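You operate a simulated robot arm through the tools that you are given. There is no shell and no other tool.

You run a simulated robot arm. Do the job below in one go: nothing can be reset, and whatever is moved stays where it is left.

Task
Fit the black lamp into the housing, tighten both knobs, then switch the grey tester on and press TEST.

Only the result counts: the job must be done as asked and must still hold three seconds after the hand-in. Knocking over, shifting, dropping, spilling or breaking anything else fails it.

Robot
A 7-joint arm with a two-finger parallel gripper, fixed in place. Base frame: the origin is at the foot of the arm, x ahead of it, y to its left, z up; the work surface is at about z = 0.79. Units: m, rad, N and s.
Its first joint turns from -2.304 to 2.304 rad. Payload 3.91 kg.
Tool frame: the origin (TCP) lies between the finger pads and is the grasp point; the fingertips stand 0.03 m ahead of it; z points along the fingers, y is the line along which they close. The gripper opens to 0.11 m. The fingers are 0.02 m wide and 0.01 m thick; the gripper's body (0.048 by 0.112 m) begins 0.055 m behind the TCP.
Orientation is told as [roll, pitch, yaw] about the base's x, y, z axes, in that order, counted from this pose: with the fingers straight down and closing along the base's y, the tool's x points along the base's -x, its y along +y and its z along -z.

Tools
- The arm moves only by the tool send_rows. Its argument "plan" is a list of rows, each a list of 3 entries, a list of its own where there are three numbers: the shift along the tool's x, y, z in m, then the turn, a rotation vector about the tool's x, y, z in rad, then the closure in counts, from 0 (fully open) to 255 (shut). In form: [[[tx, ty, tz], [wx, wy, wz], jaw], ...]. A call has 1 to 20 rows; each row shifts and turns the commanded pose from where the row before left it, along the tool's axes as they then stand. Each row takes 0.2 s and may step no farther than 0.05 m and 0.15 rad from the row before; otherwise, or with a gripper value out of range, the whole call is refused. Where a pose cannot be reached the arm comes as near as it can. A force on the tool above 90 N (or 10 N above the force at the start of the call, whichever is more), or a blocked arm, ends the call early, and 0.2 s more pass. Each finger travels about 0.108 m/s and halts on what it meets, pressing with about 31 N; the grip force reading is that of the motor and also rises with nothing between the fingers. The clock runs only during rows and for 0.2 s after the last one: add rows that do not move to give the fingers time. The reply holds the time, the measured pose of the TCP, the force on the tool along the base axes, the opening and the grip force, in the units named above and with some noise, with the torque about the TCP (base axes, N m) and any sound that the robot's microphone picked up.
- Cameras (640 x 400 px; columns grow to the right, rows downward): "scene" is fixed at [0.4014, 0.6499, 1.4404]; the picture's right is [-0.82, -0.58, 0.00], its down [-0.45, 0.64, -0.63] and it looks along [0.36, -0.51, -0.78] (base axes); focal length 240 px, centre (320, 200). "wrist" rides on the gripper at [0.072, 0.017, -0.103] in the tool frame; the picture's right is [-0.23, 0.97, 0.00], its down [-0.76, -0.18, -0.62] and it looks along [-0.61, -0.14, 0.78] (tool axes); focal length 222 px, centre (320, 200). There is no depth. A picture from a camera that has moved, and an enlarged one, comes with that camera's place and axes in the base frame and with its lens.
- snapshot(camera): a new picture of that camera. It takes no simulated time.
- inspect(camera, box): a new picture of the part [left, top, right, bottom] of that camera's present view, enlarged. It takes no simulated time.
- sign_off(): hands the job in; it is judged then, once.

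Places have to be worked out from the pictures, the camera data and where the tool is seen. Open the gripper and draw the arm clear of the work before you hand the job in, unless the task says otherwise.

The tools are called after ">>>" as a command line: name --argument value ..., lists and objects as JSON in quotes. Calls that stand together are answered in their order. send_rows: Moves the arm, as the interface text tells. Its arguments: {"type":"object","properties":{"plan":{"type":"array"}},"required":["plan"]} The other tools are called the same way: snapshot (camera) takes a picture; inspect (camera, box) takes an enlarged picture of a part of a camera's view; sign_off () hands the job in.

At the start:

```text
t: 0.0
ee_pos: [0.6394, 0.1552, 1.166]
orientation: [-0.002, -0.001, -0.001]
force: [-0.2, -0.3, -0.3]
moment: [-0.01, 0.0, -0.03]
width: 0.1101
grip_force: 0.1
```

scene: 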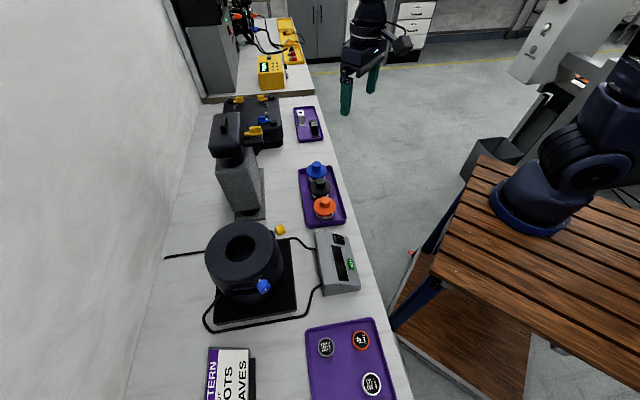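
wrist: 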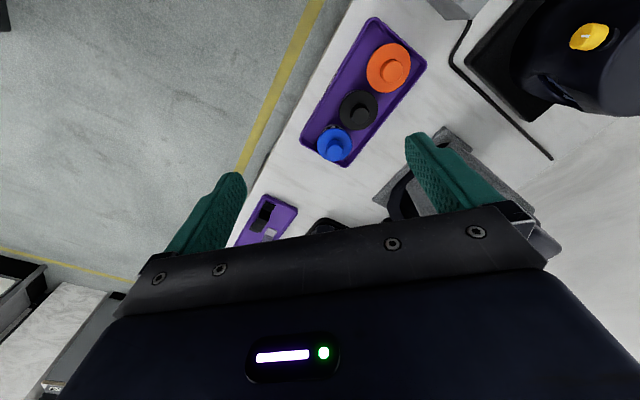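

I start by looking closely at the work area with the scene camera and the wrist camera.

>>> inspect --camera "scene" --box '[190, 210, 370, 330]'

>>> inspect --camera "scene" --box '[200, 90, 360, 230]'

>>> inspect --camera "scene" --box '[180, 300, 420, 400]'

>>> inspect --camera "wrist" --box '[280, 0, 640, 200]'

```text
3.33 times, centred on (280, 270) of scene
camera zoom: at [0.4014, 0.6499, 1.4404], right [-0.82, -0.58, 0.0], down [-0.45, 0.64, -0.63], along [0.36, -0.51, -0.78], focal length 802 px, centre (453, -33)
```

zoom: 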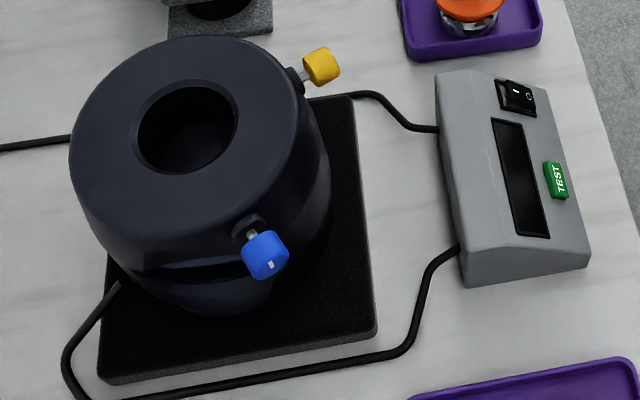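

```text
2.86 times, centred on (280, 160) of scene
camera zoom: at [0.4014, 0.6499, 1.4404], right [-0.82, -0.58, 0.0], down [-0.45, 0.64, -0.63], along [0.36, -0.51, -0.78], focal length 687 px, centre (434, 314)
```

zoom: 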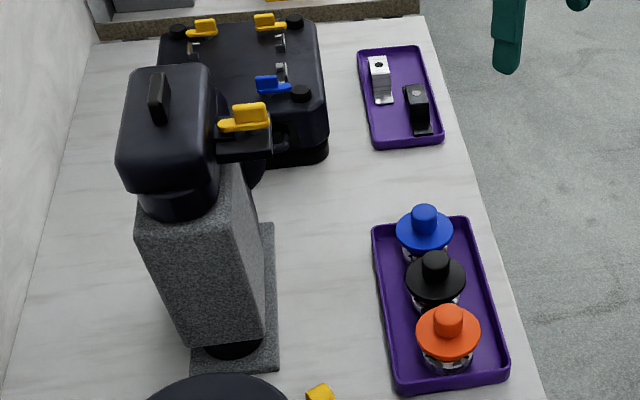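

```text
2.67 times, centred on (300, 350) of scene
camera zoom: at [0.4014, 0.6499, 1.4404], right [-0.82, -0.58, 0.0], down [-0.45, 0.64, -0.63], along [0.36, -0.51, -0.78], focal length 641 px, centre (373, -200)
```

zoom: 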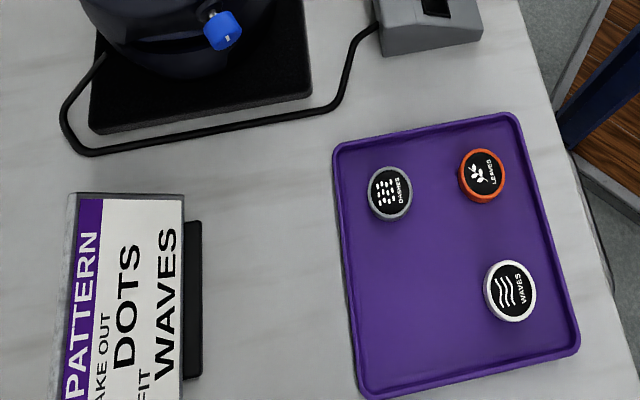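

```text
1.78 times, centred on (460, 100) of wrist
camera zoom: at [0.5663, 0.1723, 1.2697], right [0.23, 0.97, 0.0], down [0.76, -0.18, 0.62], along [0.61, -0.14, -0.78], focal length 395 px, centre (71, 378)
```

zoom: 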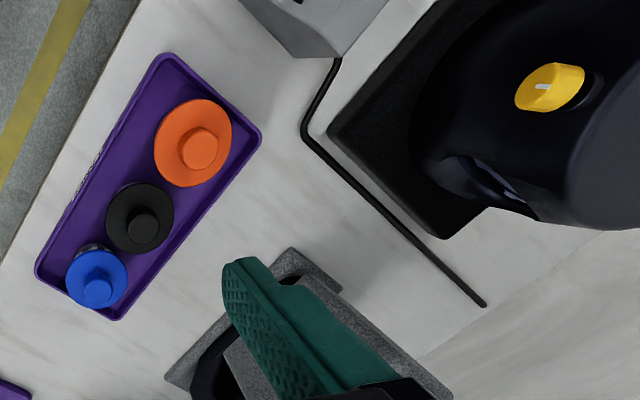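

The lamps stand in a tray near (0.71, 0.21), with the black one in the middle. The housing seems to be near (0.66, 0.56), and its knobs look to be at about z 0.96. I go lower over the lamp tray for a closer look.

>>> send_rows --plan '[[[0, 0.02, 0.05], [0, 0, 0], 0], [[0, 0.02, 0.05], [0, 0, 0], 0], [[0, 0.02, 0.05], [0, 0, 0], 0], [[0, 0, 0], [0, 0, 0], 0]]'

>>> snapshot --camera "wrist"

>>> inspect --camera "scene" --box '[280, 150, 360, 235]'

```text
refused: row 1 steps farther than a row can; nothing moved
```

```text
taken
camera wrist: at [0.5663, 0.1723, 1.2697], right [0.23, 0.97, 0.0], down [0.76, -0.18, 0.62], along [0.61, -0.14, -0.78], focal length 222 px, centre (320, 200)
```

wrist: 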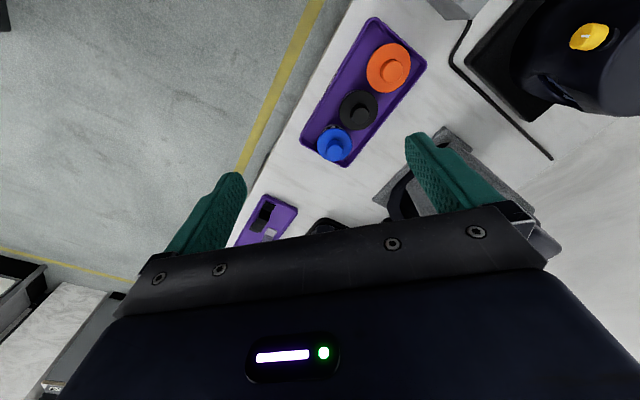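

```text
4.71 times, centred on (320, 192) of scene
camera zoom: at [0.4014, 0.6499, 1.4404], right [-0.82, -0.58, 0.0], down [-0.45, 0.64, -0.63], along [0.36, -0.51, -0.78], focal length 1132 px, centre (320, 235)
```

zoom: 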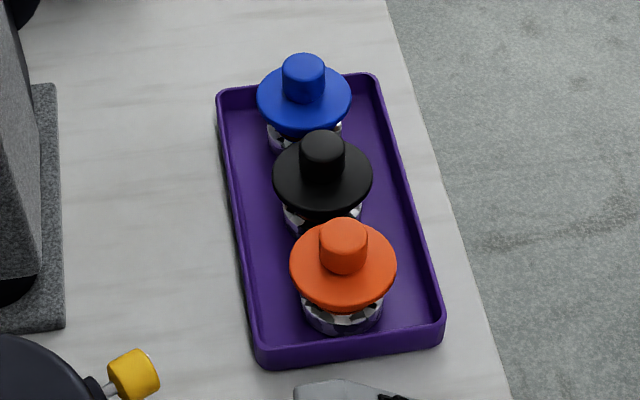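

The step limit applies to the whole length of the shift, so that row was too long. I send the same descent in smaller steps.

>>> send_rows --plan '[[[0, 0.015, 0.045], [0, 0, 0], 0], [[0, 0.015, 0.045], [0, 0, 0], 0], [[0, 0.015, 0.045], [0, 0, 0], 0], [[0, 0.015, 0.025], [0, 0, 0], 0], [[0, 0, 0], [0, 0, 0], 0]]'

>>> snapshot --camera "wrist"

```text
t: 1.2
ee_pos: [0.6379, 0.2141, 1.0056]
orientation: [0.001, 0.003, 0.001]
force: [0.1, 0.4, 0.5]
moment: [0.0, 0.02, 0.0]
width: 0.11
grip_force: 0.2
```

```text
taken
camera wrist: at [0.5661, 0.2322, 1.1096], right [0.23, 0.97, 0.0], down [0.76, -0.18, 0.62], along [0.61, -0.14, -0.78], focal length 222 px, centre (320, 200)
```

wrist: 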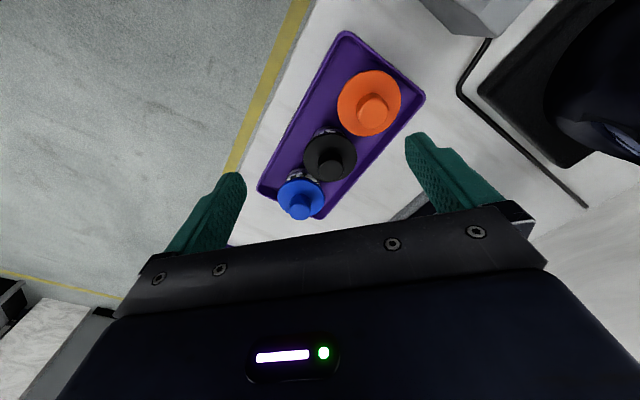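

The move went as commanded. I enlarge the lamps in the wrist view.

>>> inspect --camera "wrist" --box '[240, 20, 440, 240]'

>>> inspect --camera "scene" --box '[290, 180, 350, 215]'

>>> inspect --camera "scene" --box '[200, 215, 310, 300]'

>>> inspect --camera "scene" --box '[310, 225, 370, 300]'

```text
1.82 times, centred on (340, 130) of wrist
camera zoom: at [0.5661, 0.2322, 1.1096], right [0.23, 0.97, 0.0], down [0.76, -0.18, 0.62], along [0.61, -0.14, -0.78], focal length 404 px, centre (284, 327)
```

zoom: 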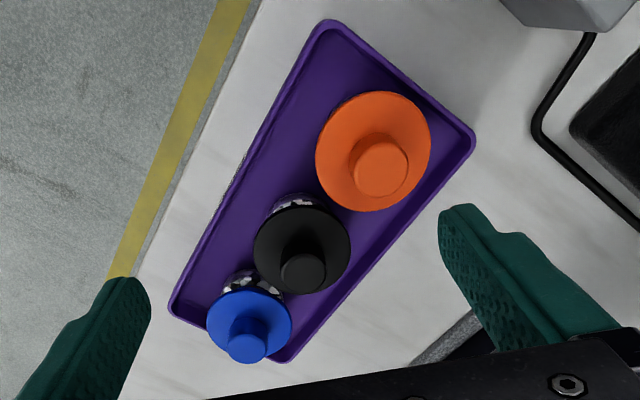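

```text
10.67 times, centred on (320, 198) of scene
camera zoom: at [0.4014, 0.6499, 1.4404], right [-0.82, -0.58, 0.0], down [-0.45, 0.64, -0.63], along [0.36, -0.51, -0.78], focal length 2566 px, centre (320, 227)
```

zoom: 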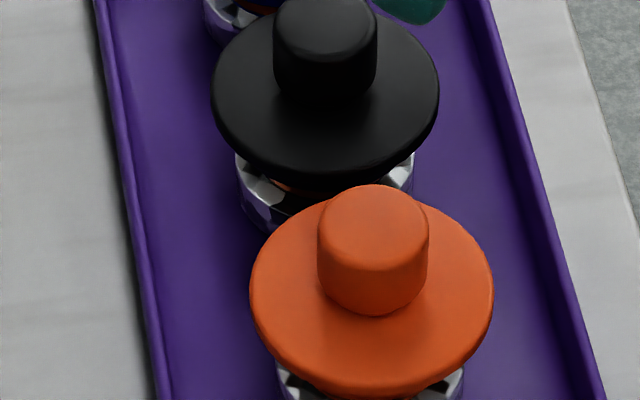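

```text
4.71 times, centred on (255, 258) of scene
camera zoom: at [0.4014, 0.6499, 1.4404], right [-0.82, -0.58, 0.0], down [-0.45, 0.64, -0.63], along [0.36, -0.51, -0.78], focal length 1132 px, centre (626, -71)
```

zoom: 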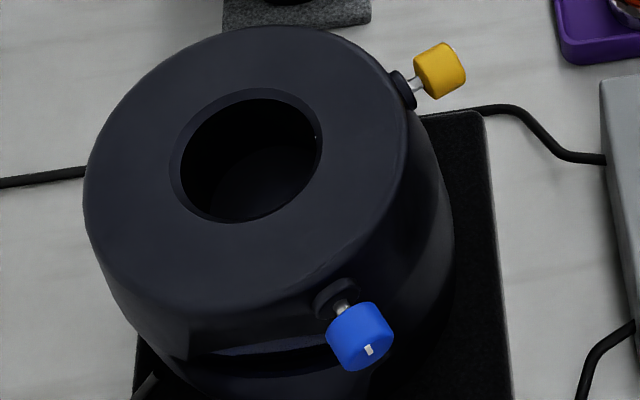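

```text
5.33 times, centred on (340, 262) of scene
camera zoom: at [0.4014, 0.6499, 1.4404], right [-0.82, -0.58, 0.0], down [-0.45, 0.64, -0.63], along [0.36, -0.51, -0.78], focal length 1283 px, centre (213, -133)
```

zoom: 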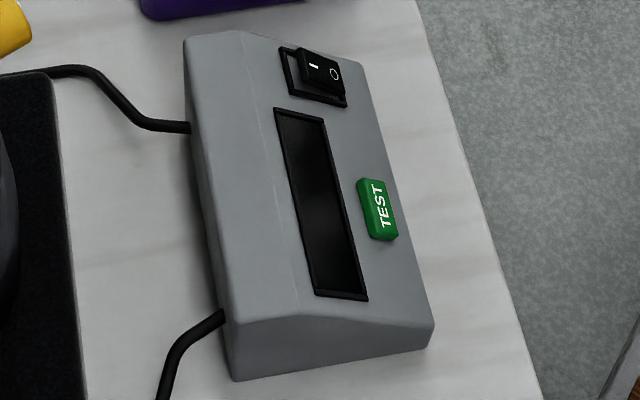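

The black lamp's flange sits at about (0.707, 0.214, 0.842), with a knob 32 mm wide rising to z≈0.874. Next I rise and go to the housing to fix the positions of the bore, the knobs and the tester.

>>> send_rows --plan '[[[0.003, 0.02, -0.04], [0, 0, 0], 0], [[0.003, 0.02, -0.04], [0, 0, 0], 0], [[0.003, 0.03, -0.035], [0, 0, 0], 0], [[0.003, 0.035, -0.035], [0, 0, 0], 0], [[0.003, 0.035, -0.03], [0, 0, 0], 0], [[0.003, 0.045, -0.015], [0, 0, 0], 0], [[0, 0.045, 0], [0, 0, 0], 0], [[0, 0, 0], [0, 0, 0], 0]]'

>>> snapshot --camera "wrist"

>>> snapshot --camera "scene"

```text
t: 3.0
ee_pos: [0.6193, 0.4435, 1.2035]
orientation: [0.002, -0.001, 0.001]
force: [0.3, -1.0, 0.3]
moment: [0.01, 0.02, 0.01]
width: 0.1103
grip_force: 0.1
```

```text
taken
camera wrist: at [0.5476, 0.4604, 1.3062], right [0.23, 0.97, 0.0], down [0.76, -0.18, 0.62], along [0.61, -0.14, -0.78], focal length 222 px, centre (320, 200)
```

wrist: 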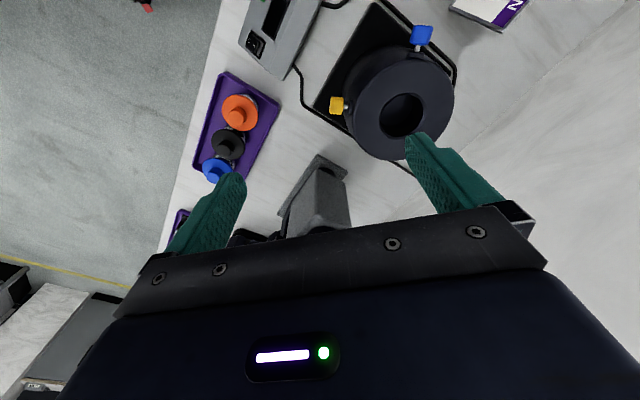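

```text
taken
```

scene: 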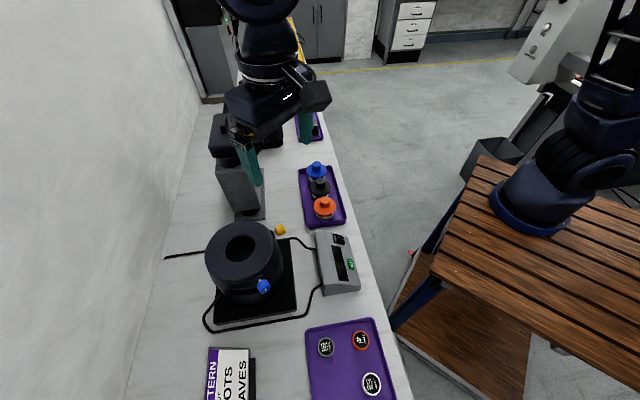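

The bore and both knobs are now in the wrist view. I enlarge them to get exact pixel positions.

>>> inspect --camera "wrist" --box '[320, 15, 470, 165]'

>>> inspect --camera "wrist" --box '[220, 0, 340, 80]'

```text
2.67 times, centred on (395, 90) of wrist
camera zoom: at [0.5476, 0.4604, 1.3062], right [0.23, 0.97, 0.0], down [0.76, -0.18, 0.62], along [0.61, -0.14, -0.78], focal length 592 px, centre (120, 493)
```

zoom: 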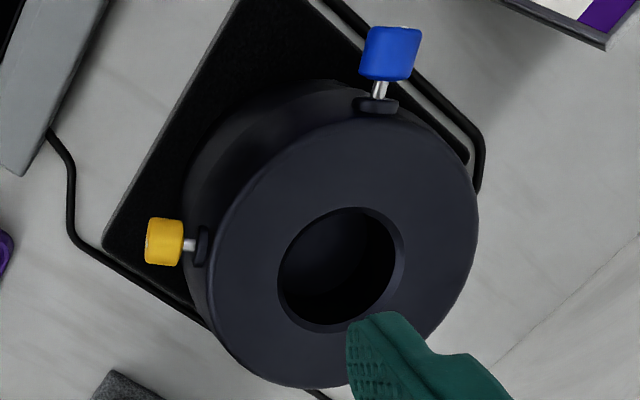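

```text
5.00 times, centred on (280, 40) of wrist
camera zoom: at [0.5476, 0.4604, 1.3062], right [0.23, 0.97, 0.0], down [0.76, -0.18, 0.62], along [0.61, -0.14, -0.78], focal length 1111 px, centre (520, 1000)
```

zoom: 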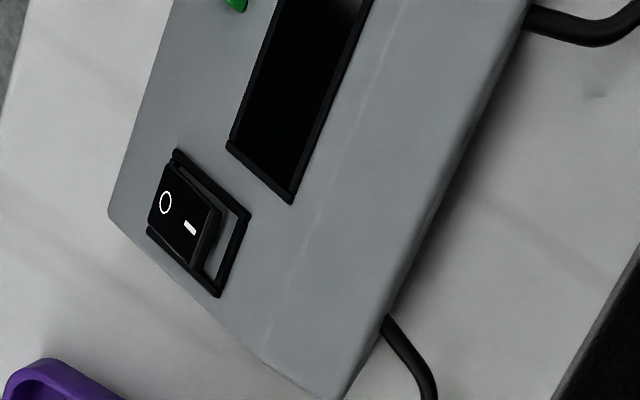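

Triangulating from both cameras, I get these positions:
- Bore centre: (0.679, 0.553, 0.978)
- Yellow knob: (0.649, 0.461, 0.957)
- Blue knob: (0.590, 0.581, 0.957)
- "I" end of the rocker: about (0.553, 0.346, 0.855)

I now go above the black lamp.

>>> send_rows --plan '[[[-0.012, -0.033, 0.015], [0, 0, 0], 0], [[-0.012, -0.033, 0.02], [0, 0, 0], 0], [[-0.012, -0.033, 0.02], [0, 0, 0], 0], [[-0.013, -0.033, 0.025], [0, 0, 0], 0], [[-0.013, -0.033, 0.025], [0, 0, 0], 0], [[-0.013, -0.033, 0.025], [0, 0, 0], 0], [[-0.013, -0.031, 0.024], [0, 0, 0], 60], [[0, 0, 0.04], [0, 0, 0], 60], [[0, 0, 0.04], [0, 0, 0], 90], [[0, 0, 0], [0, 0, 0], 90], [[0, 0, 0], [0, 0, 0], 90]]'

>>> snapshot --camera "wrist"

>>> inspect --camera "scene" --box '[270, 130, 370, 230]'

```text
t: 5.4
ee_pos: [0.7111, 0.2166, 0.9676]
orientation: [-0.001, -0.001, 0.001]
force: [1.4, 0.0, -0.5]
moment: [-0.05, -0.02, -0.02]
width: 0.0714
grip_force: 0.1
```

```text
taken
camera wrist: at [0.6399, 0.2336, 1.0709], right [0.23, 0.97, 0.0], down [0.76, -0.18, 0.62], along [0.61, -0.14, -0.78], focal length 222 px, centre (320, 200)
```

wrist: 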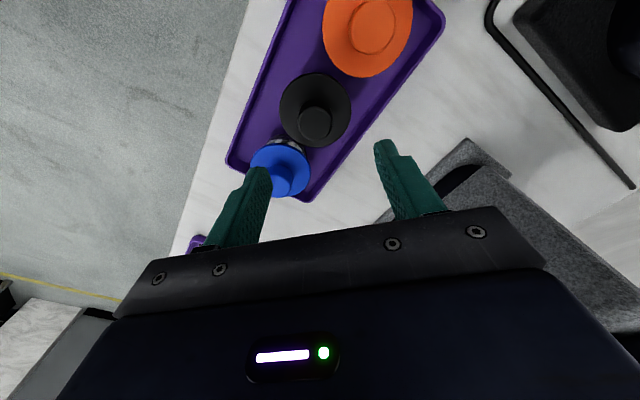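

```text
4.00 times, centred on (320, 180) of scene
camera zoom: at [0.4014, 0.6499, 1.4404], right [-0.82, -0.58, 0.0], down [-0.45, 0.64, -0.63], along [0.36, -0.51, -0.78], focal length 962 px, centre (320, 280)
```

zoom: 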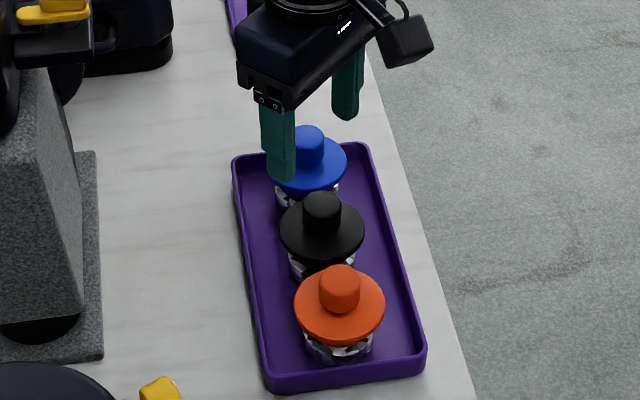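

The TCP is almost above the lamp. I enlarge the wrist view to refine the position of the lamp's knob.

>>> inspect --camera "wrist" --box '[260, 55, 380, 165]'

```text
3.64 times, centred on (320, 110) of wrist
camera zoom: at [0.6399, 0.2336, 1.0709], right [0.23, 0.97, 0.0], down [0.76, -0.18, 0.62], along [0.61, -0.14, -0.78], focal length 808 px, centre (320, 527)
```

zoom: 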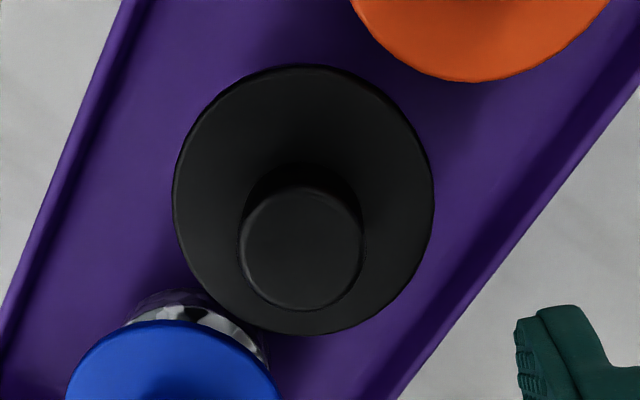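

The lamp axis is at about (0.707, 0.2135). I go down until the fingertips are just above the flange, then close on its knob.

>>> send_rows --plan '[[[0.004, -0.003, 0.035], [0, 0, 0], 90], [[0, 0, 0.03], [0, 0, 0], 90], [[0, 0, 0.02], [0, 0, 0], 90], [[0, 0, 0], [0, 0, 0], 90], [[0, 0, 0], [0, 0, 0], 90]]'

>>> snapshot --camera "wrist"

>>> inspect --camera "scene" --box '[280, 140, 360, 220]'

```text
t: 6.6
ee_pos: [0.7073, 0.2118, 0.8833]
orientation: [0.0, -0.001, 0.0]
force: [-0.3, -0.6, 0.2]
moment: [-0.02, -0.01, -0.01]
width: 0.071
grip_force: 0.0
```

```text
taken
camera wrist: at [0.6351, 0.23, 0.9866], right [0.23, 0.97, 0.0], down [0.76, -0.18, 0.62], along [0.61, -0.14, -0.78], focal length 222 px, centre (320, 200)
```

wrist: 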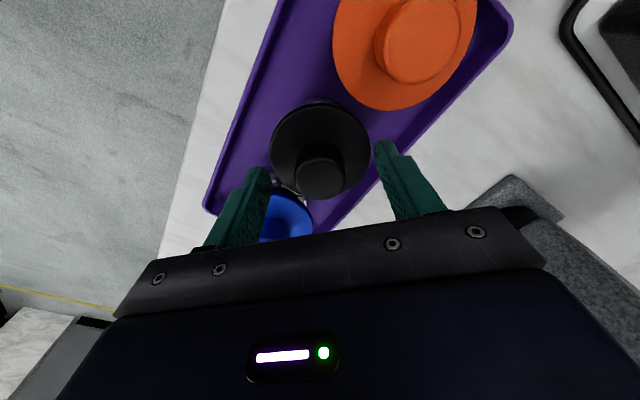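

```text
5.00 times, centred on (320, 180) of scene
camera zoom: at [0.4014, 0.6499, 1.4404], right [-0.82, -0.58, 0.0], down [-0.45, 0.64, -0.63], along [0.36, -0.51, -0.78], focal length 1203 px, centre (320, 300)
```

zoom: 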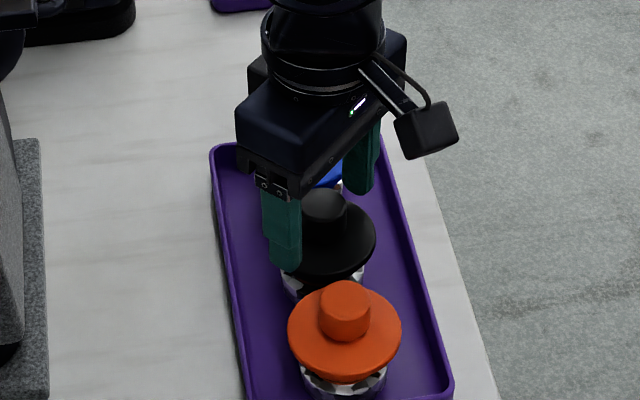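

The fingers straddle the lamp's knob with the tips just above the flange. I close the gripper.

>>> send_rows --plan '[[[0, 0, 0], [0, 0, 0], 255], [[0, 0, 0], [0, 0, 0], 255], [[0, 0, 0], [0, 0, 0], 255], [[0, 0, 0], [0, 0, 0], 255]]'

>>> snapshot --camera "wrist"

```text
t: 7.6
ee_pos: [0.7069, 0.2111, 0.883]
orientation: [0.0, 0.001, -0.001]
force: [0.3, 0.1, 0.1]
moment: [0.0, 0.01, -0.01]
width: 0.0303
grip_force: 30.9
```

```text
taken
camera wrist: at [0.6351, 0.23, 0.9867], right [0.23, 0.97, 0.0], down [0.76, -0.18, 0.62], along [0.61, -0.14, -0.78], focal length 222 px, centre (320, 200)
```

wrist: 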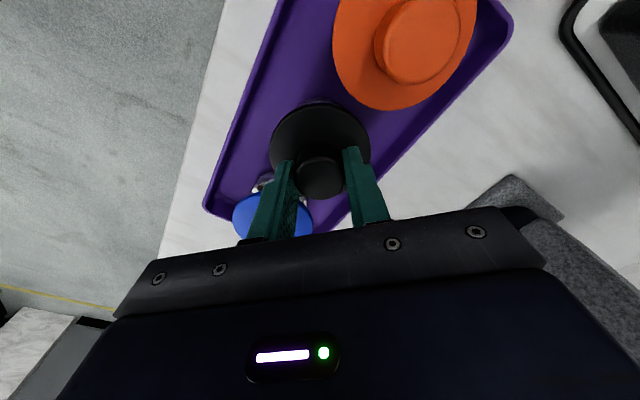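

The lamp is gripped, with the opening reading 30 mm. I lift straight up and check it.

>>> send_rows --plan '[[[0, 0, -0.01], [0, 0, 0], 255], [[0, 0, -0.03], [0, 0, 0], 255], [[0, 0, -0.045], [0, 0, 0], 255], [[0, 0, -0.045], [0, 0, 0], 255], [[0, 0, -0.045], [0, 0, 0], 255], [[0, 0, -0.045], [0, 0, 0], 255], [[0, 0, -0.03], [0, 0, 0], 255], [[0, 0, 0], [0, 0, 0], 255]]'

>>> snapshot --camera "wrist"

>>> inspect --camera "scene" --box '[220, 40, 380, 230]'

```text
t: 9.4
ee_pos: [0.7058, 0.2116, 1.1321]
orientation: [0.0, 0.001, 0.0]
force: [-0.5, -1.0, -1.8]
moment: [0.0, 0.05, -0.01]
width: 0.0304
grip_force: 30.7
```

```text
taken
camera wrist: at [0.6341, 0.2298, 1.236], right [0.23, 0.97, 0.0], down [0.76, -0.18, 0.62], along [0.61, -0.14, -0.78], focal length 222 px, centre (320, 200)
```

wrist: 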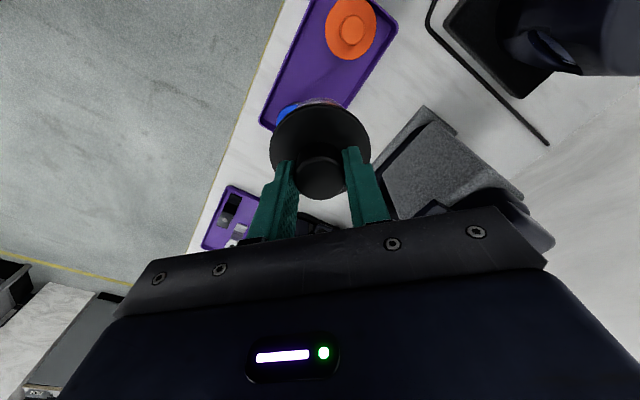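

```text
2.11 times, centred on (300, 135) of scene
camera zoom: at [0.4014, 0.6499, 1.4404], right [-0.82, -0.58, 0.0], down [-0.45, 0.64, -0.63], along [0.36, -0.51, -0.78], focal length 506 px, centre (362, 337)
```

zoom: 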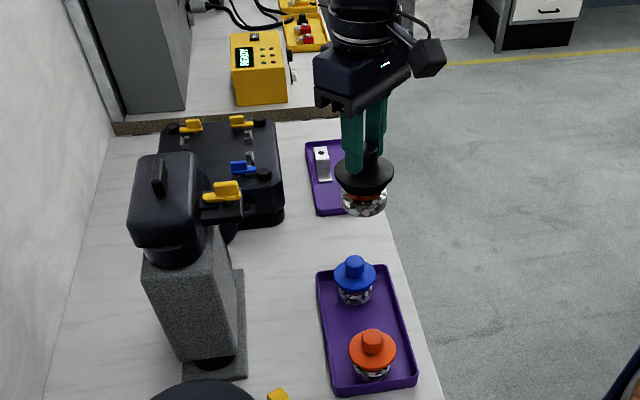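

The lamp came up cleanly and the two others stayed in place. I look closely at its lower body.

>>> inspect --camera "scene" --box '[295, 95, 335, 120]'

>>> inspect --camera "wrist" --box '[260, 90, 380, 210]'

```text
16.00 times, centred on (315, 108) of scene
camera zoom: at [0.4014, 0.6499, 1.4404], right [-0.82, -0.58, 0.0], down [-0.45, 0.64, -0.63], along [0.36, -0.51, -0.78], focal length 3848 px, centre (400, 1680)
```

zoom: 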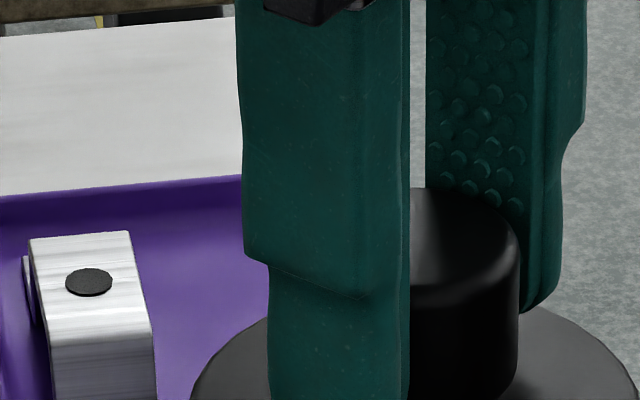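

```text
3.33 times, centred on (320, 150) of wrist
camera zoom: at [0.6341, 0.2298, 1.236], right [0.23, 0.97, 0.0], down [0.76, -0.18, 0.62], along [0.61, -0.14, -0.78], focal length 740 px, centre (320, 367)
```

zoom: 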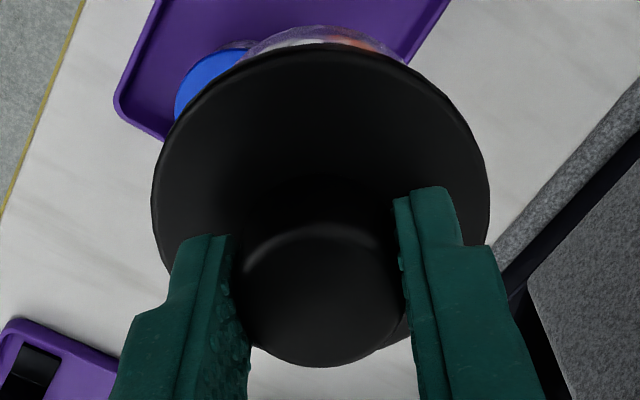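

>>> inspect --camera "scene" --box '[295, 108, 335, 142]'

```text
11.76 times, centred on (315, 125) of scene
camera zoom: at [0.4014, 0.6499, 1.4404], right [-0.82, -0.58, 0.0], down [-0.45, 0.64, -0.63], along [0.36, -0.51, -0.78], focal length 2830 px, centre (379, 1082)
```

zoom: 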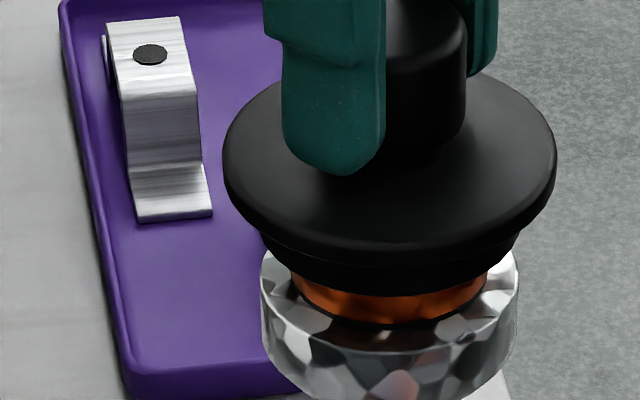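

The lamp has a flange about 71 mm wide, then a narrower faceted body about 56 mm wide. I move towards the housing and stop short of it to measure the bore again without the lamp in the way.

>>> send_rows --plan '[[[0.003, 0.043, 0], [0, 0, 0], 255], [[0.003, 0.043, 0], [0, 0, 0], 255], [[0.003, 0.043, 0], [0, 0, 0], 255], [[0.003, 0.043, 0], [0, 0, 0], 255], [[0.003, 0.038, 0], [0, 0, 0], 255], [[0, 0, 0], [0, 0, 0], 255], [[0, 0, 0], [0, 0, 0], 255]]'

>>> snapshot --camera "wrist"

>>> inspect --camera "wrist" --box '[370, 0, 530, 130]'

>>> snapshot --camera "scene"

```text
t: 11.0
ee_pos: [0.6897, 0.422, 1.1306]
orientation: [-0.001, 0.0, 0.001]
force: [-0.2, -0.3, -1.6]
moment: [0.0, 0.01, 0.02]
width: 0.0304
grip_force: 30.5
```

```text
taken
camera wrist: at [0.6175, 0.4401, 1.2348], right [0.23, 0.97, 0.0], down [0.76, -0.18, 0.62], along [0.61, -0.14, -0.78], focal length 222 px, centre (320, 200)
```

wrist: 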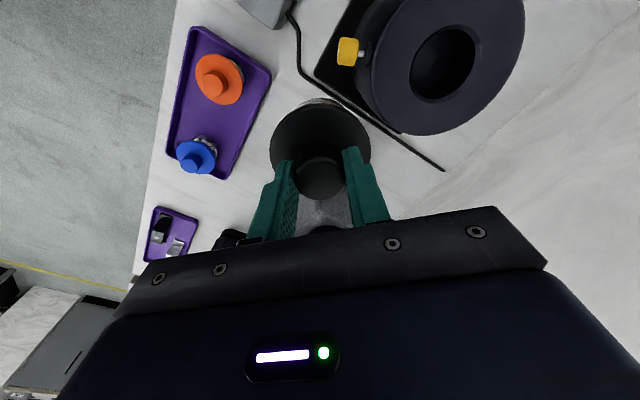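

```text
3.08 times, centred on (450, 65) of wrist
camera zoom: at [0.6175, 0.4401, 1.2348], right [0.23, 0.97, 0.0], down [0.76, -0.18, 0.62], along [0.61, -0.14, -0.78], focal length 684 px, centre (-80, 615)
```

zoom: 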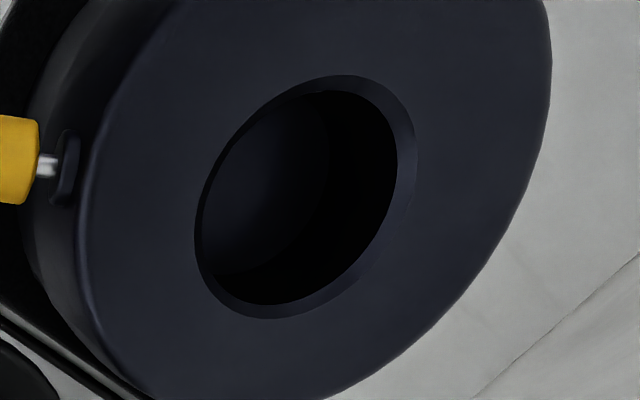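

```text
taken
```

scene: 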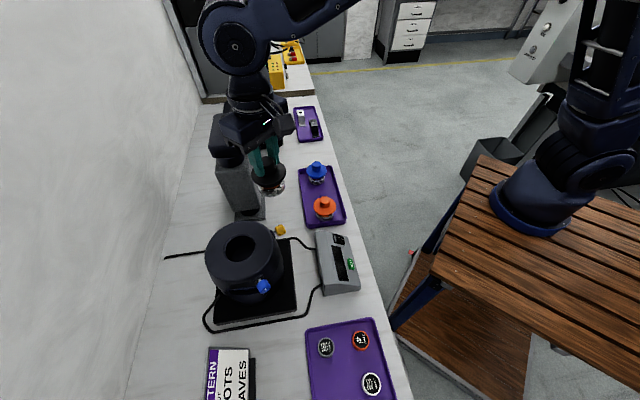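

I enlarge the bore further in both cameras to get its centre to about a millimetre.

>>> inspect --camera "scene" --box '[216, 230, 264, 266]'

>>> inspect --camera "wrist" --box '[398, 15, 518, 110]'

```text
11.11 times, centred on (240, 248) of scene
camera zoom: at [0.4014, 0.6499, 1.4404], right [-0.82, -0.58, 0.0], down [-0.45, 0.64, -0.63], along [0.36, -0.51, -0.78], focal length 2672 px, centre (1209, -333)
```

zoom: 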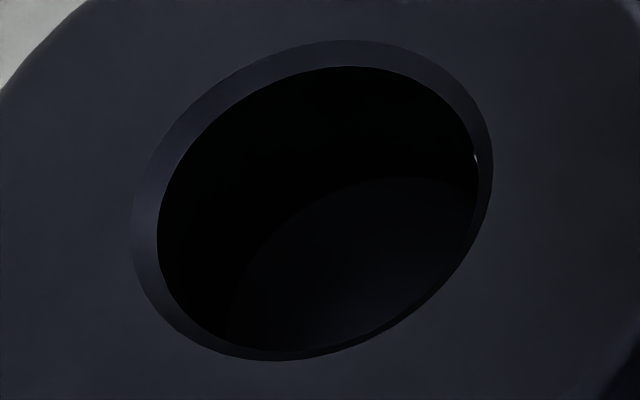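

```text
4.21 times, centred on (458, 62) of wrist
camera zoom: at [0.6175, 0.4401, 1.2348], right [0.23, 0.97, 0.0], down [0.76, -0.18, 0.62], along [0.61, -0.14, -0.78], focal length 935 px, centre (-261, 779)
```

zoom: 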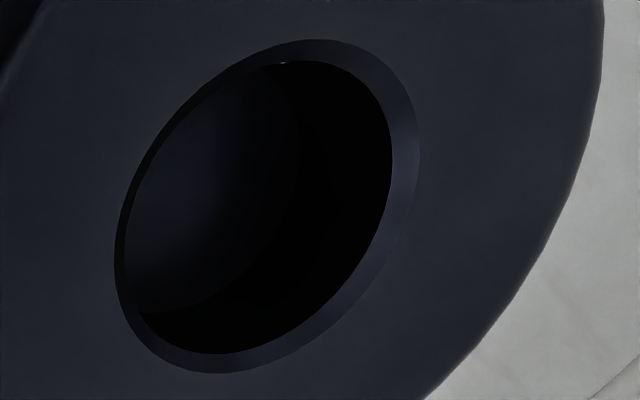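

The bore centre comes out at about (0.681, 0.553), with the top face at z≈0.978. It is roughly 62 mm wide inside the chamfer, which leaves about 3 mm of play around the lamp body. I move the lamp above it.

>>> send_rows --plan '[[[0.003, 0.044, 0], [0, 0, 0], 255], [[0.003, 0.044, 0], [0, 0, 0], 255], [[0.0025, 0.042, 0], [0, 0, 0], 255], [[0, 0, 0], [0, 0, 0], 255], [[0, 0, 0], [0, 0, 0], 255]]'

>>> snapshot --camera "wrist"

>>> inspect --camera "scene" --box '[180, 150, 340, 300]'

```text
t: 12.2
ee_pos: [0.6811, 0.5529, 1.1315]
orientation: [0.001, 0.0, 0.001]
force: [0.5, -0.2, -2.7]
moment: [0.02, 0.02, -0.06]
width: 0.0305
grip_force: 31.2
```

```text
taken
camera wrist: at [0.6098, 0.5711, 1.2352], right [0.23, 0.97, 0.0], down [0.76, -0.18, 0.62], along [0.61, -0.14, -0.78], focal length 222 px, centre (320, 200)
```

wrist: 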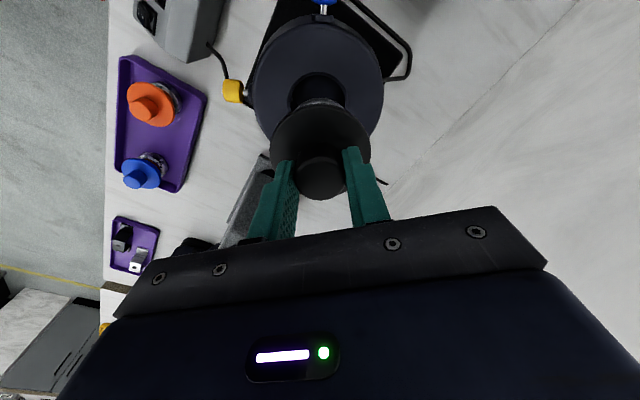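

```text
2.67 times, centred on (260, 225) of scene
camera zoom: at [0.4014, 0.6499, 1.4404], right [-0.82, -0.58, 0.0], down [-0.45, 0.64, -0.63], along [0.36, -0.51, -0.78], focal length 641 px, centre (480, 133)
```

zoom: 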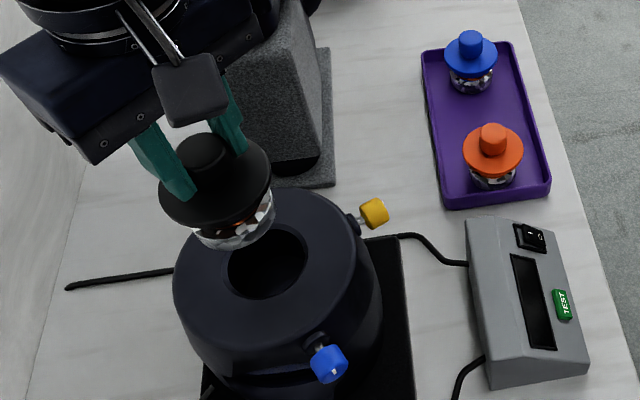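

The lamp hangs above the bore. I check sideways alignment in an enlarged wrist view before going down.

>>> inspect --camera "wrist" --box '[245, 50, 395, 150]'

```text
4.00 times, centred on (320, 100) of wrist
camera zoom: at [0.6098, 0.5711, 1.2352], right [0.23, 0.97, 0.0], down [0.76, -0.18, 0.62], along [0.61, -0.14, -0.78], focal length 888 px, centre (320, 600)
```

zoom: 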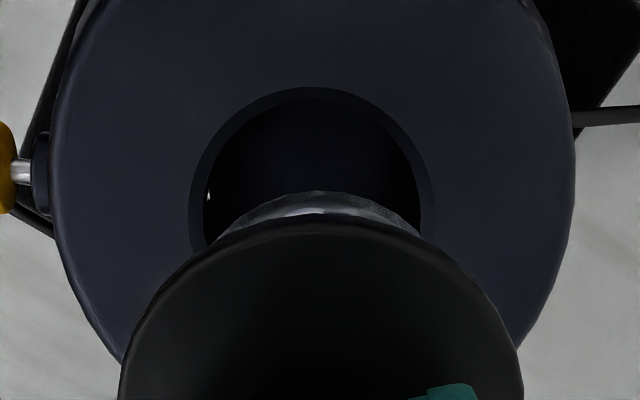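

The bore sits about 2 mm to the side of the lamp axis, towards -y. I correct that and lower the lamp until its bottom is just above the bore.

>>> send_rows --plan '[[[0.0005, -0.0022, 0.01], [0, 0, 0], 255], [[0, 0, 0.02], [0, 0, 0], 255], [[0, 0, 0.02], [0, 0, 0], 255], [[0, 0, 0], [0, 0, 0], 255], [[0, 0, 0], [0, 0, 0], 255]]'

>>> inspect --camera "wrist" --box '[245, 50, 395, 150]'

>>> inspect --camera "scene" --box '[190, 185, 310, 290]'

```text
t: 13.4
ee_pos: [0.6785, 0.55, 1.082]
orientation: [0.0, 0.0, -0.001]
force: [-0.3, 0.3, -2.1]
moment: [0.0, 0.03, -0.01]
width: 0.0306
grip_force: 31.0
```

```text
4.00 times, centred on (320, 100) of wrist
camera zoom: at [0.6076, 0.5677, 1.1852], right [0.23, 0.97, 0.0], down [0.76, -0.18, 0.62], along [0.61, -0.14, -0.78], focal length 888 px, centre (320, 600)
```

zoom: 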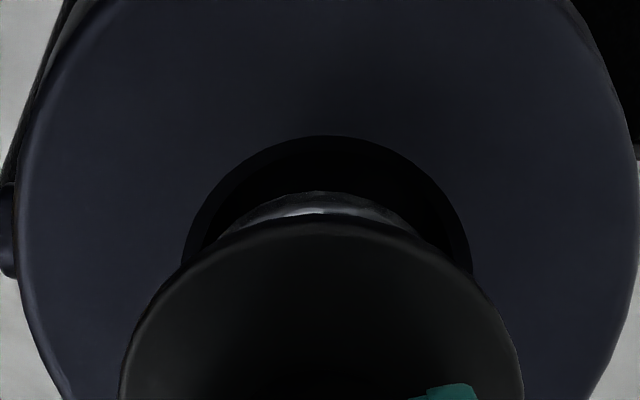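

```text
3.81 times, centred on (250, 238) of scene
camera zoom: at [0.4014, 0.6499, 1.4404], right [-0.82, -0.58, 0.0], down [-0.45, 0.64, -0.63], along [0.36, -0.51, -0.78], focal length 916 px, centre (587, 57)
```

zoom: 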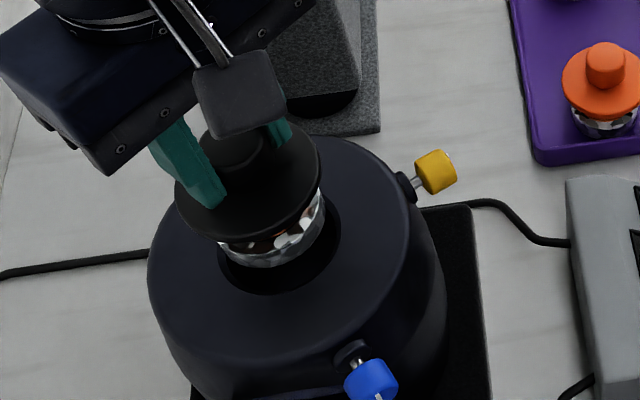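

The lamp is now about 1.5 mm off the other way, so I nudge by (+1.0, +1.5) mm. Then I lower it slowly into the bore and watch the force.

>>> send_rows --plan '[[[-0.001, 0.0015, 0], [0, 0, 0], 255], [[0, 0, 0], [0, 0, 0], 255], [[0, 0, 0.01], [0, 0, 0], 255], [[0, 0, 0.008], [0, 0, 0], 255], [[0, 0, 0.007], [0, 0, 0], 255], [[0, 0, 0.005], [0, 0, 0], 255], [[0, 0, 0], [0, 0, 0], 255]]'

>>> inspect --camera "wrist" --box '[245, 50, 395, 150]'

>>> inspect --camera "scene" --box '[200, 200, 290, 275]'

```text
t: 15.0
ee_pos: [0.6795, 0.5523, 1.0512]
orientation: [0.001, 0.002, 0.0]
force: [-12.9, -0.2, -6.7]
moment: [-0.01, 1.12, 0.03]
width: 0.0304
grip_force: 30.6
```

```text
4.00 times, centred on (320, 100) of wrist
camera zoom: at [0.6089, 0.57, 1.1546], right [0.23, 0.97, 0.0], down [0.76, -0.18, 0.62], along [0.61, -0.14, -0.78], focal length 888 px, centre (320, 600)
```

zoom: 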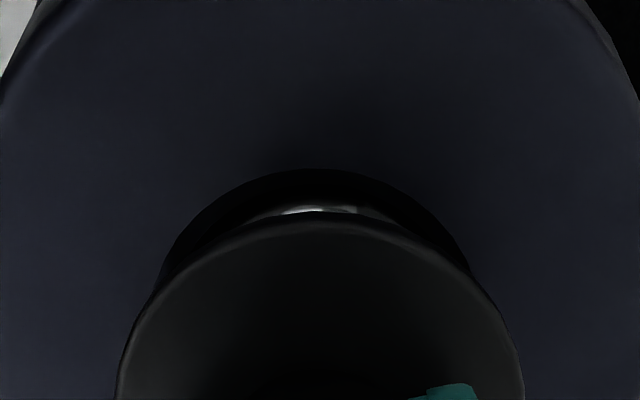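

```text
5.33 times, centred on (245, 238) of scene
camera zoom: at [0.4014, 0.6499, 1.4404], right [-0.82, -0.58, 0.0], down [-0.45, 0.64, -0.63], along [0.36, -0.51, -0.78], focal length 1283 px, centre (720, 0)
```

zoom: 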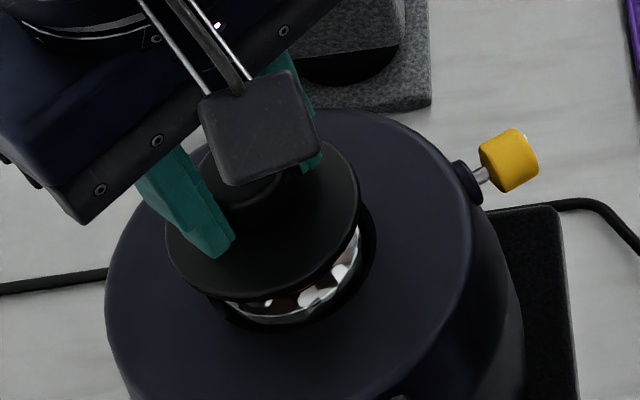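

The reading shows -13 N along x, with a torque that places the contact low on the +x side of the lamp. I shift towards -x by about 1.5 mm and read the force again.

>>> send_rows --plan '[[[0.0015, 0, 0], [0, 0, 0], 255], [[0, 0, 0], [0, 0, 0], 255], [[0, 0, 0], [0, 0, 0], 255]]'

```text
t: 15.8
ee_pos: [0.6806, 0.5518, 1.051]
orientation: [-0.001, 0.0, -0.001]
force: [-2.9, 1.1, -1.5]
moment: [0.08, 0.16, 0.01]
width: 0.0304
grip_force: 31.0
```

The contact eased to about 3 N. I shift a little more the same way and keep lowering slowly.

>>> send_rows --plan '[[[0.0006, 0, 0.003], [0, 0, 0], 255], [[0, 0, 0.004], [0, 0, 0], 255], [[0, 0, 0.004], [0, 0, 0], 255], [[0, 0, 0], [0, 0, 0], 255]]'

```text
t: 16.8
ee_pos: [0.6793, 0.5507, 1.041]
orientation: [0.0, 0.0, -0.001]
force: [0.2, -0.6, -2.4]
moment: [-0.02, 0.0, -0.02]
width: 0.0301
grip_force: 31.2
```

There is no side force now. I continue down in small steps until the flange seats.

>>> send_rows --plan '[[[0, 0, 0.004], [0, 0, 0], 255], [[0, 0, 0.004], [0, 0, 0], 255], [[0, 0, 0.003], [0, 0, 0], 255], [[0, 0, 0], [0, 0, 0], 255]]'

>>> inspect --camera "scene" --box '[200, 200, 290, 275]'

>>> inspect --camera "wrist" --box '[245, 50, 395, 150]'

```text
t: 17.8
ee_pos: [0.679, 0.5516, 1.0296]
orientation: [0.0, 0.0, -0.001]
force: [-0.3, -0.2, -1.3]
moment: [-0.03, 0.0, 0.01]
width: 0.0302
grip_force: 31.0
```

```text
5.33 times, centred on (245, 238) of scene
camera zoom: at [0.4014, 0.6499, 1.4404], right [-0.82, -0.58, 0.0], down [-0.45, 0.64, -0.63], along [0.36, -0.51, -0.78], focal length 1283 px, centre (720, 0)
```

zoom: 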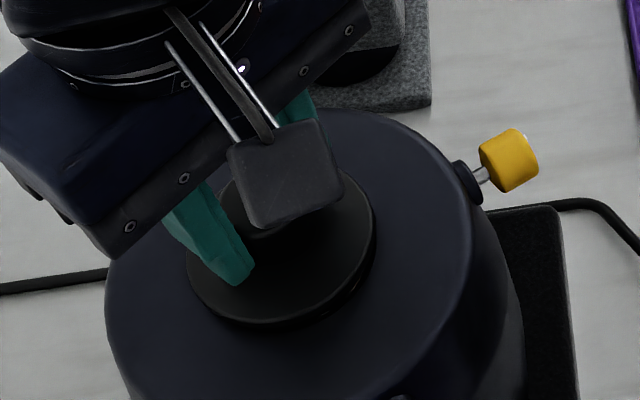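

```text
4.00 times, centred on (320, 100) of wrist
camera zoom: at [0.6079, 0.5695, 1.133], right [0.23, 0.97, 0.0], down [0.76, -0.18, 0.62], along [0.61, -0.14, -0.78], focal length 888 px, centre (320, 600)
```

zoom: 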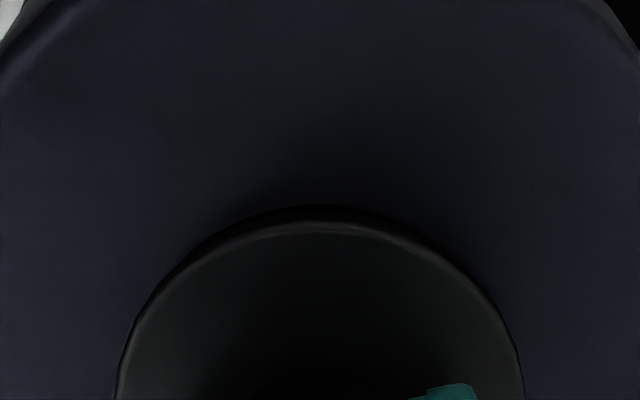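

The lamp body is in the bore and the flange is only a few millimetres above the top face. I press on gently until it meets resistance.

>>> send_rows --plan '[[[0, 0, 0.003], [0, 0, 0], 255], [[0, 0, 0.002], [0, 0, 0], 255], [[0, 0, 0.002], [0, 0, 0], 255], [[0, 0, 0], [0, 0, 0], 255]]'

```text
t: 18.8
ee_pos: [0.6793, 0.5526, 1.0218]
orientation: [0.0, -0.001, 0.0]
force: [-0.4, -0.5, -1.6]
moment: [0.01, -0.01, 0.0]
width: 0.0302
grip_force: 30.6
```

>>> send_rows --plan '[[[0, 0, 0.002], [0, 0, 0], 255], [[0, 0, 0.002], [0, 0, 0], 255], [[0, 0, 0.002], [0, 0, 0], 255], [[0, 0, 0], [0, 0, 0], 255]]'

>>> inspect --camera "scene" --box '[200, 200, 290, 275]'

>>> inspect --camera "wrist" --box '[245, 50, 395, 150]'

```text
t: 19.8
ee_pos: [0.6778, 0.5508, 1.0197]
orientation: [0.005, -0.003, 0.0]
force: [9.6, 4.7, 44.5]
moment: [0.36, 0.09, -0.1]
width: 0.0306
grip_force: 31.0
```

```text
5.33 times, centred on (245, 238) of scene
camera zoom: at [0.4014, 0.6499, 1.4404], right [-0.82, -0.58, 0.0], down [-0.45, 0.64, -0.63], along [0.36, -0.51, -0.78], focal length 1283 px, centre (720, 0)
```

zoom: 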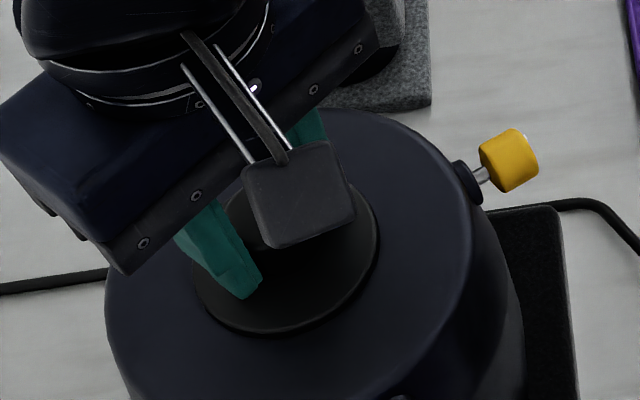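

```text
4.00 times, centred on (320, 100) of wrist
camera zoom: at [0.6066, 0.5694, 1.1232], right [0.23, 0.97, 0.01], down [0.76, -0.18, 0.63], along [0.61, -0.14, -0.78], focal length 888 px, centre (320, 600)
```

zoom: 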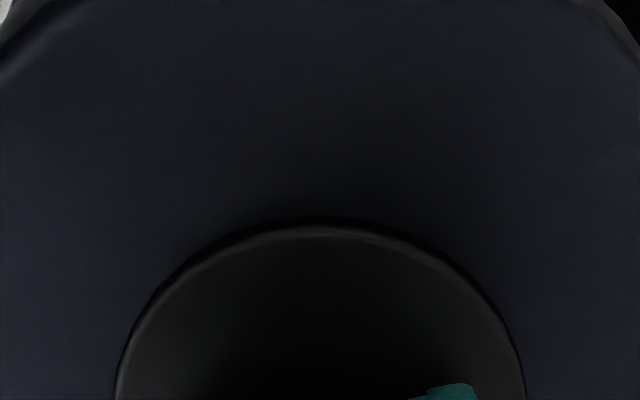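

The lamp is seated, with 44 N reaction and the flange on the top face. I ease the load, open the gripper and back off upward.

>>> send_rows --plan '[[[0, 0, -0.002], [0, 0, 0], 255], [[0, 0, -0.002], [0, 0, 0], 255], [[0, 0, 0], [0, 0, 0], 255], [[0, 0, 0], [0, 0, 0], 110], [[0, 0, 0], [0, 0, 0], 110], [[0, 0, 0], [0, 0, 0], 110], [[0, 0, -0.01], [0, 0, 0], 110], [[0, 0, -0.03], [0, 0, 0], 110], [[0, 0, -0.04], [0, 0, 0], 110], [[0, 0, -0.04], [0, 0, 0], 110], [[0, 0, 0], [0, 0, 0], 110]]'

>>> snapshot --camera "wrist"

>>> inspect --camera "scene" --box '[190, 200, 310, 300]'

```text
t: 22.2
ee_pos: [0.6786, 0.5528, 1.142]
orientation: [0.001, 0.001, 0.001]
force: [0.2, 0.6, 0.1]
moment: [0.0, 0.01, 0.02]
width: 0.0628
grip_force: 0.1
```

```text
taken
camera wrist: at [0.6073, 0.571, 1.2454], right [0.23, 0.97, 0.0], down [0.76, -0.18, 0.62], along [0.61, -0.14, -0.78], focal length 222 px, centre (320, 200)
```

wrist: 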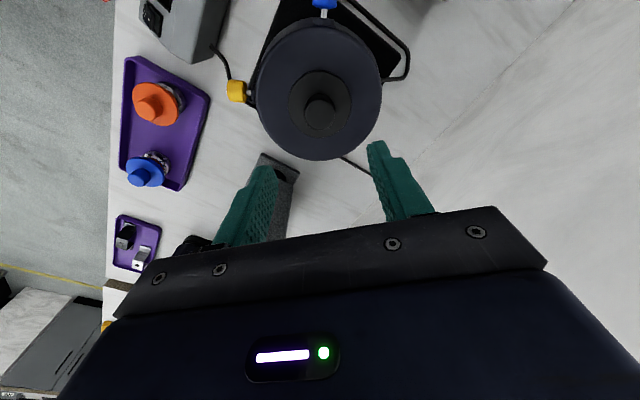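

```text
4.00 times, centred on (250, 250) of scene
camera zoom: at [0.4014, 0.6499, 1.4404], right [-0.82, -0.58, 0.0], down [-0.45, 0.64, -0.63], along [0.36, -0.51, -0.78], focal length 962 px, centre (600, 0)
```

zoom: 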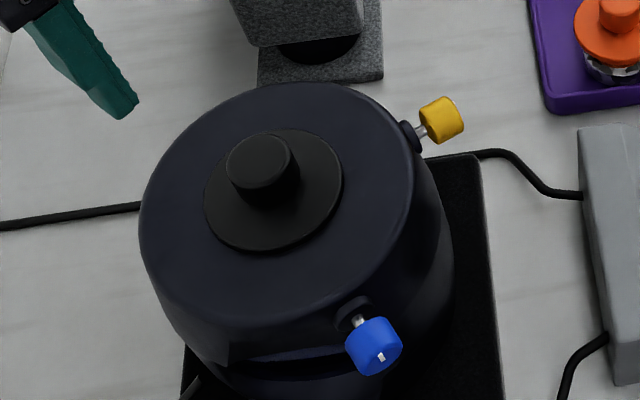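

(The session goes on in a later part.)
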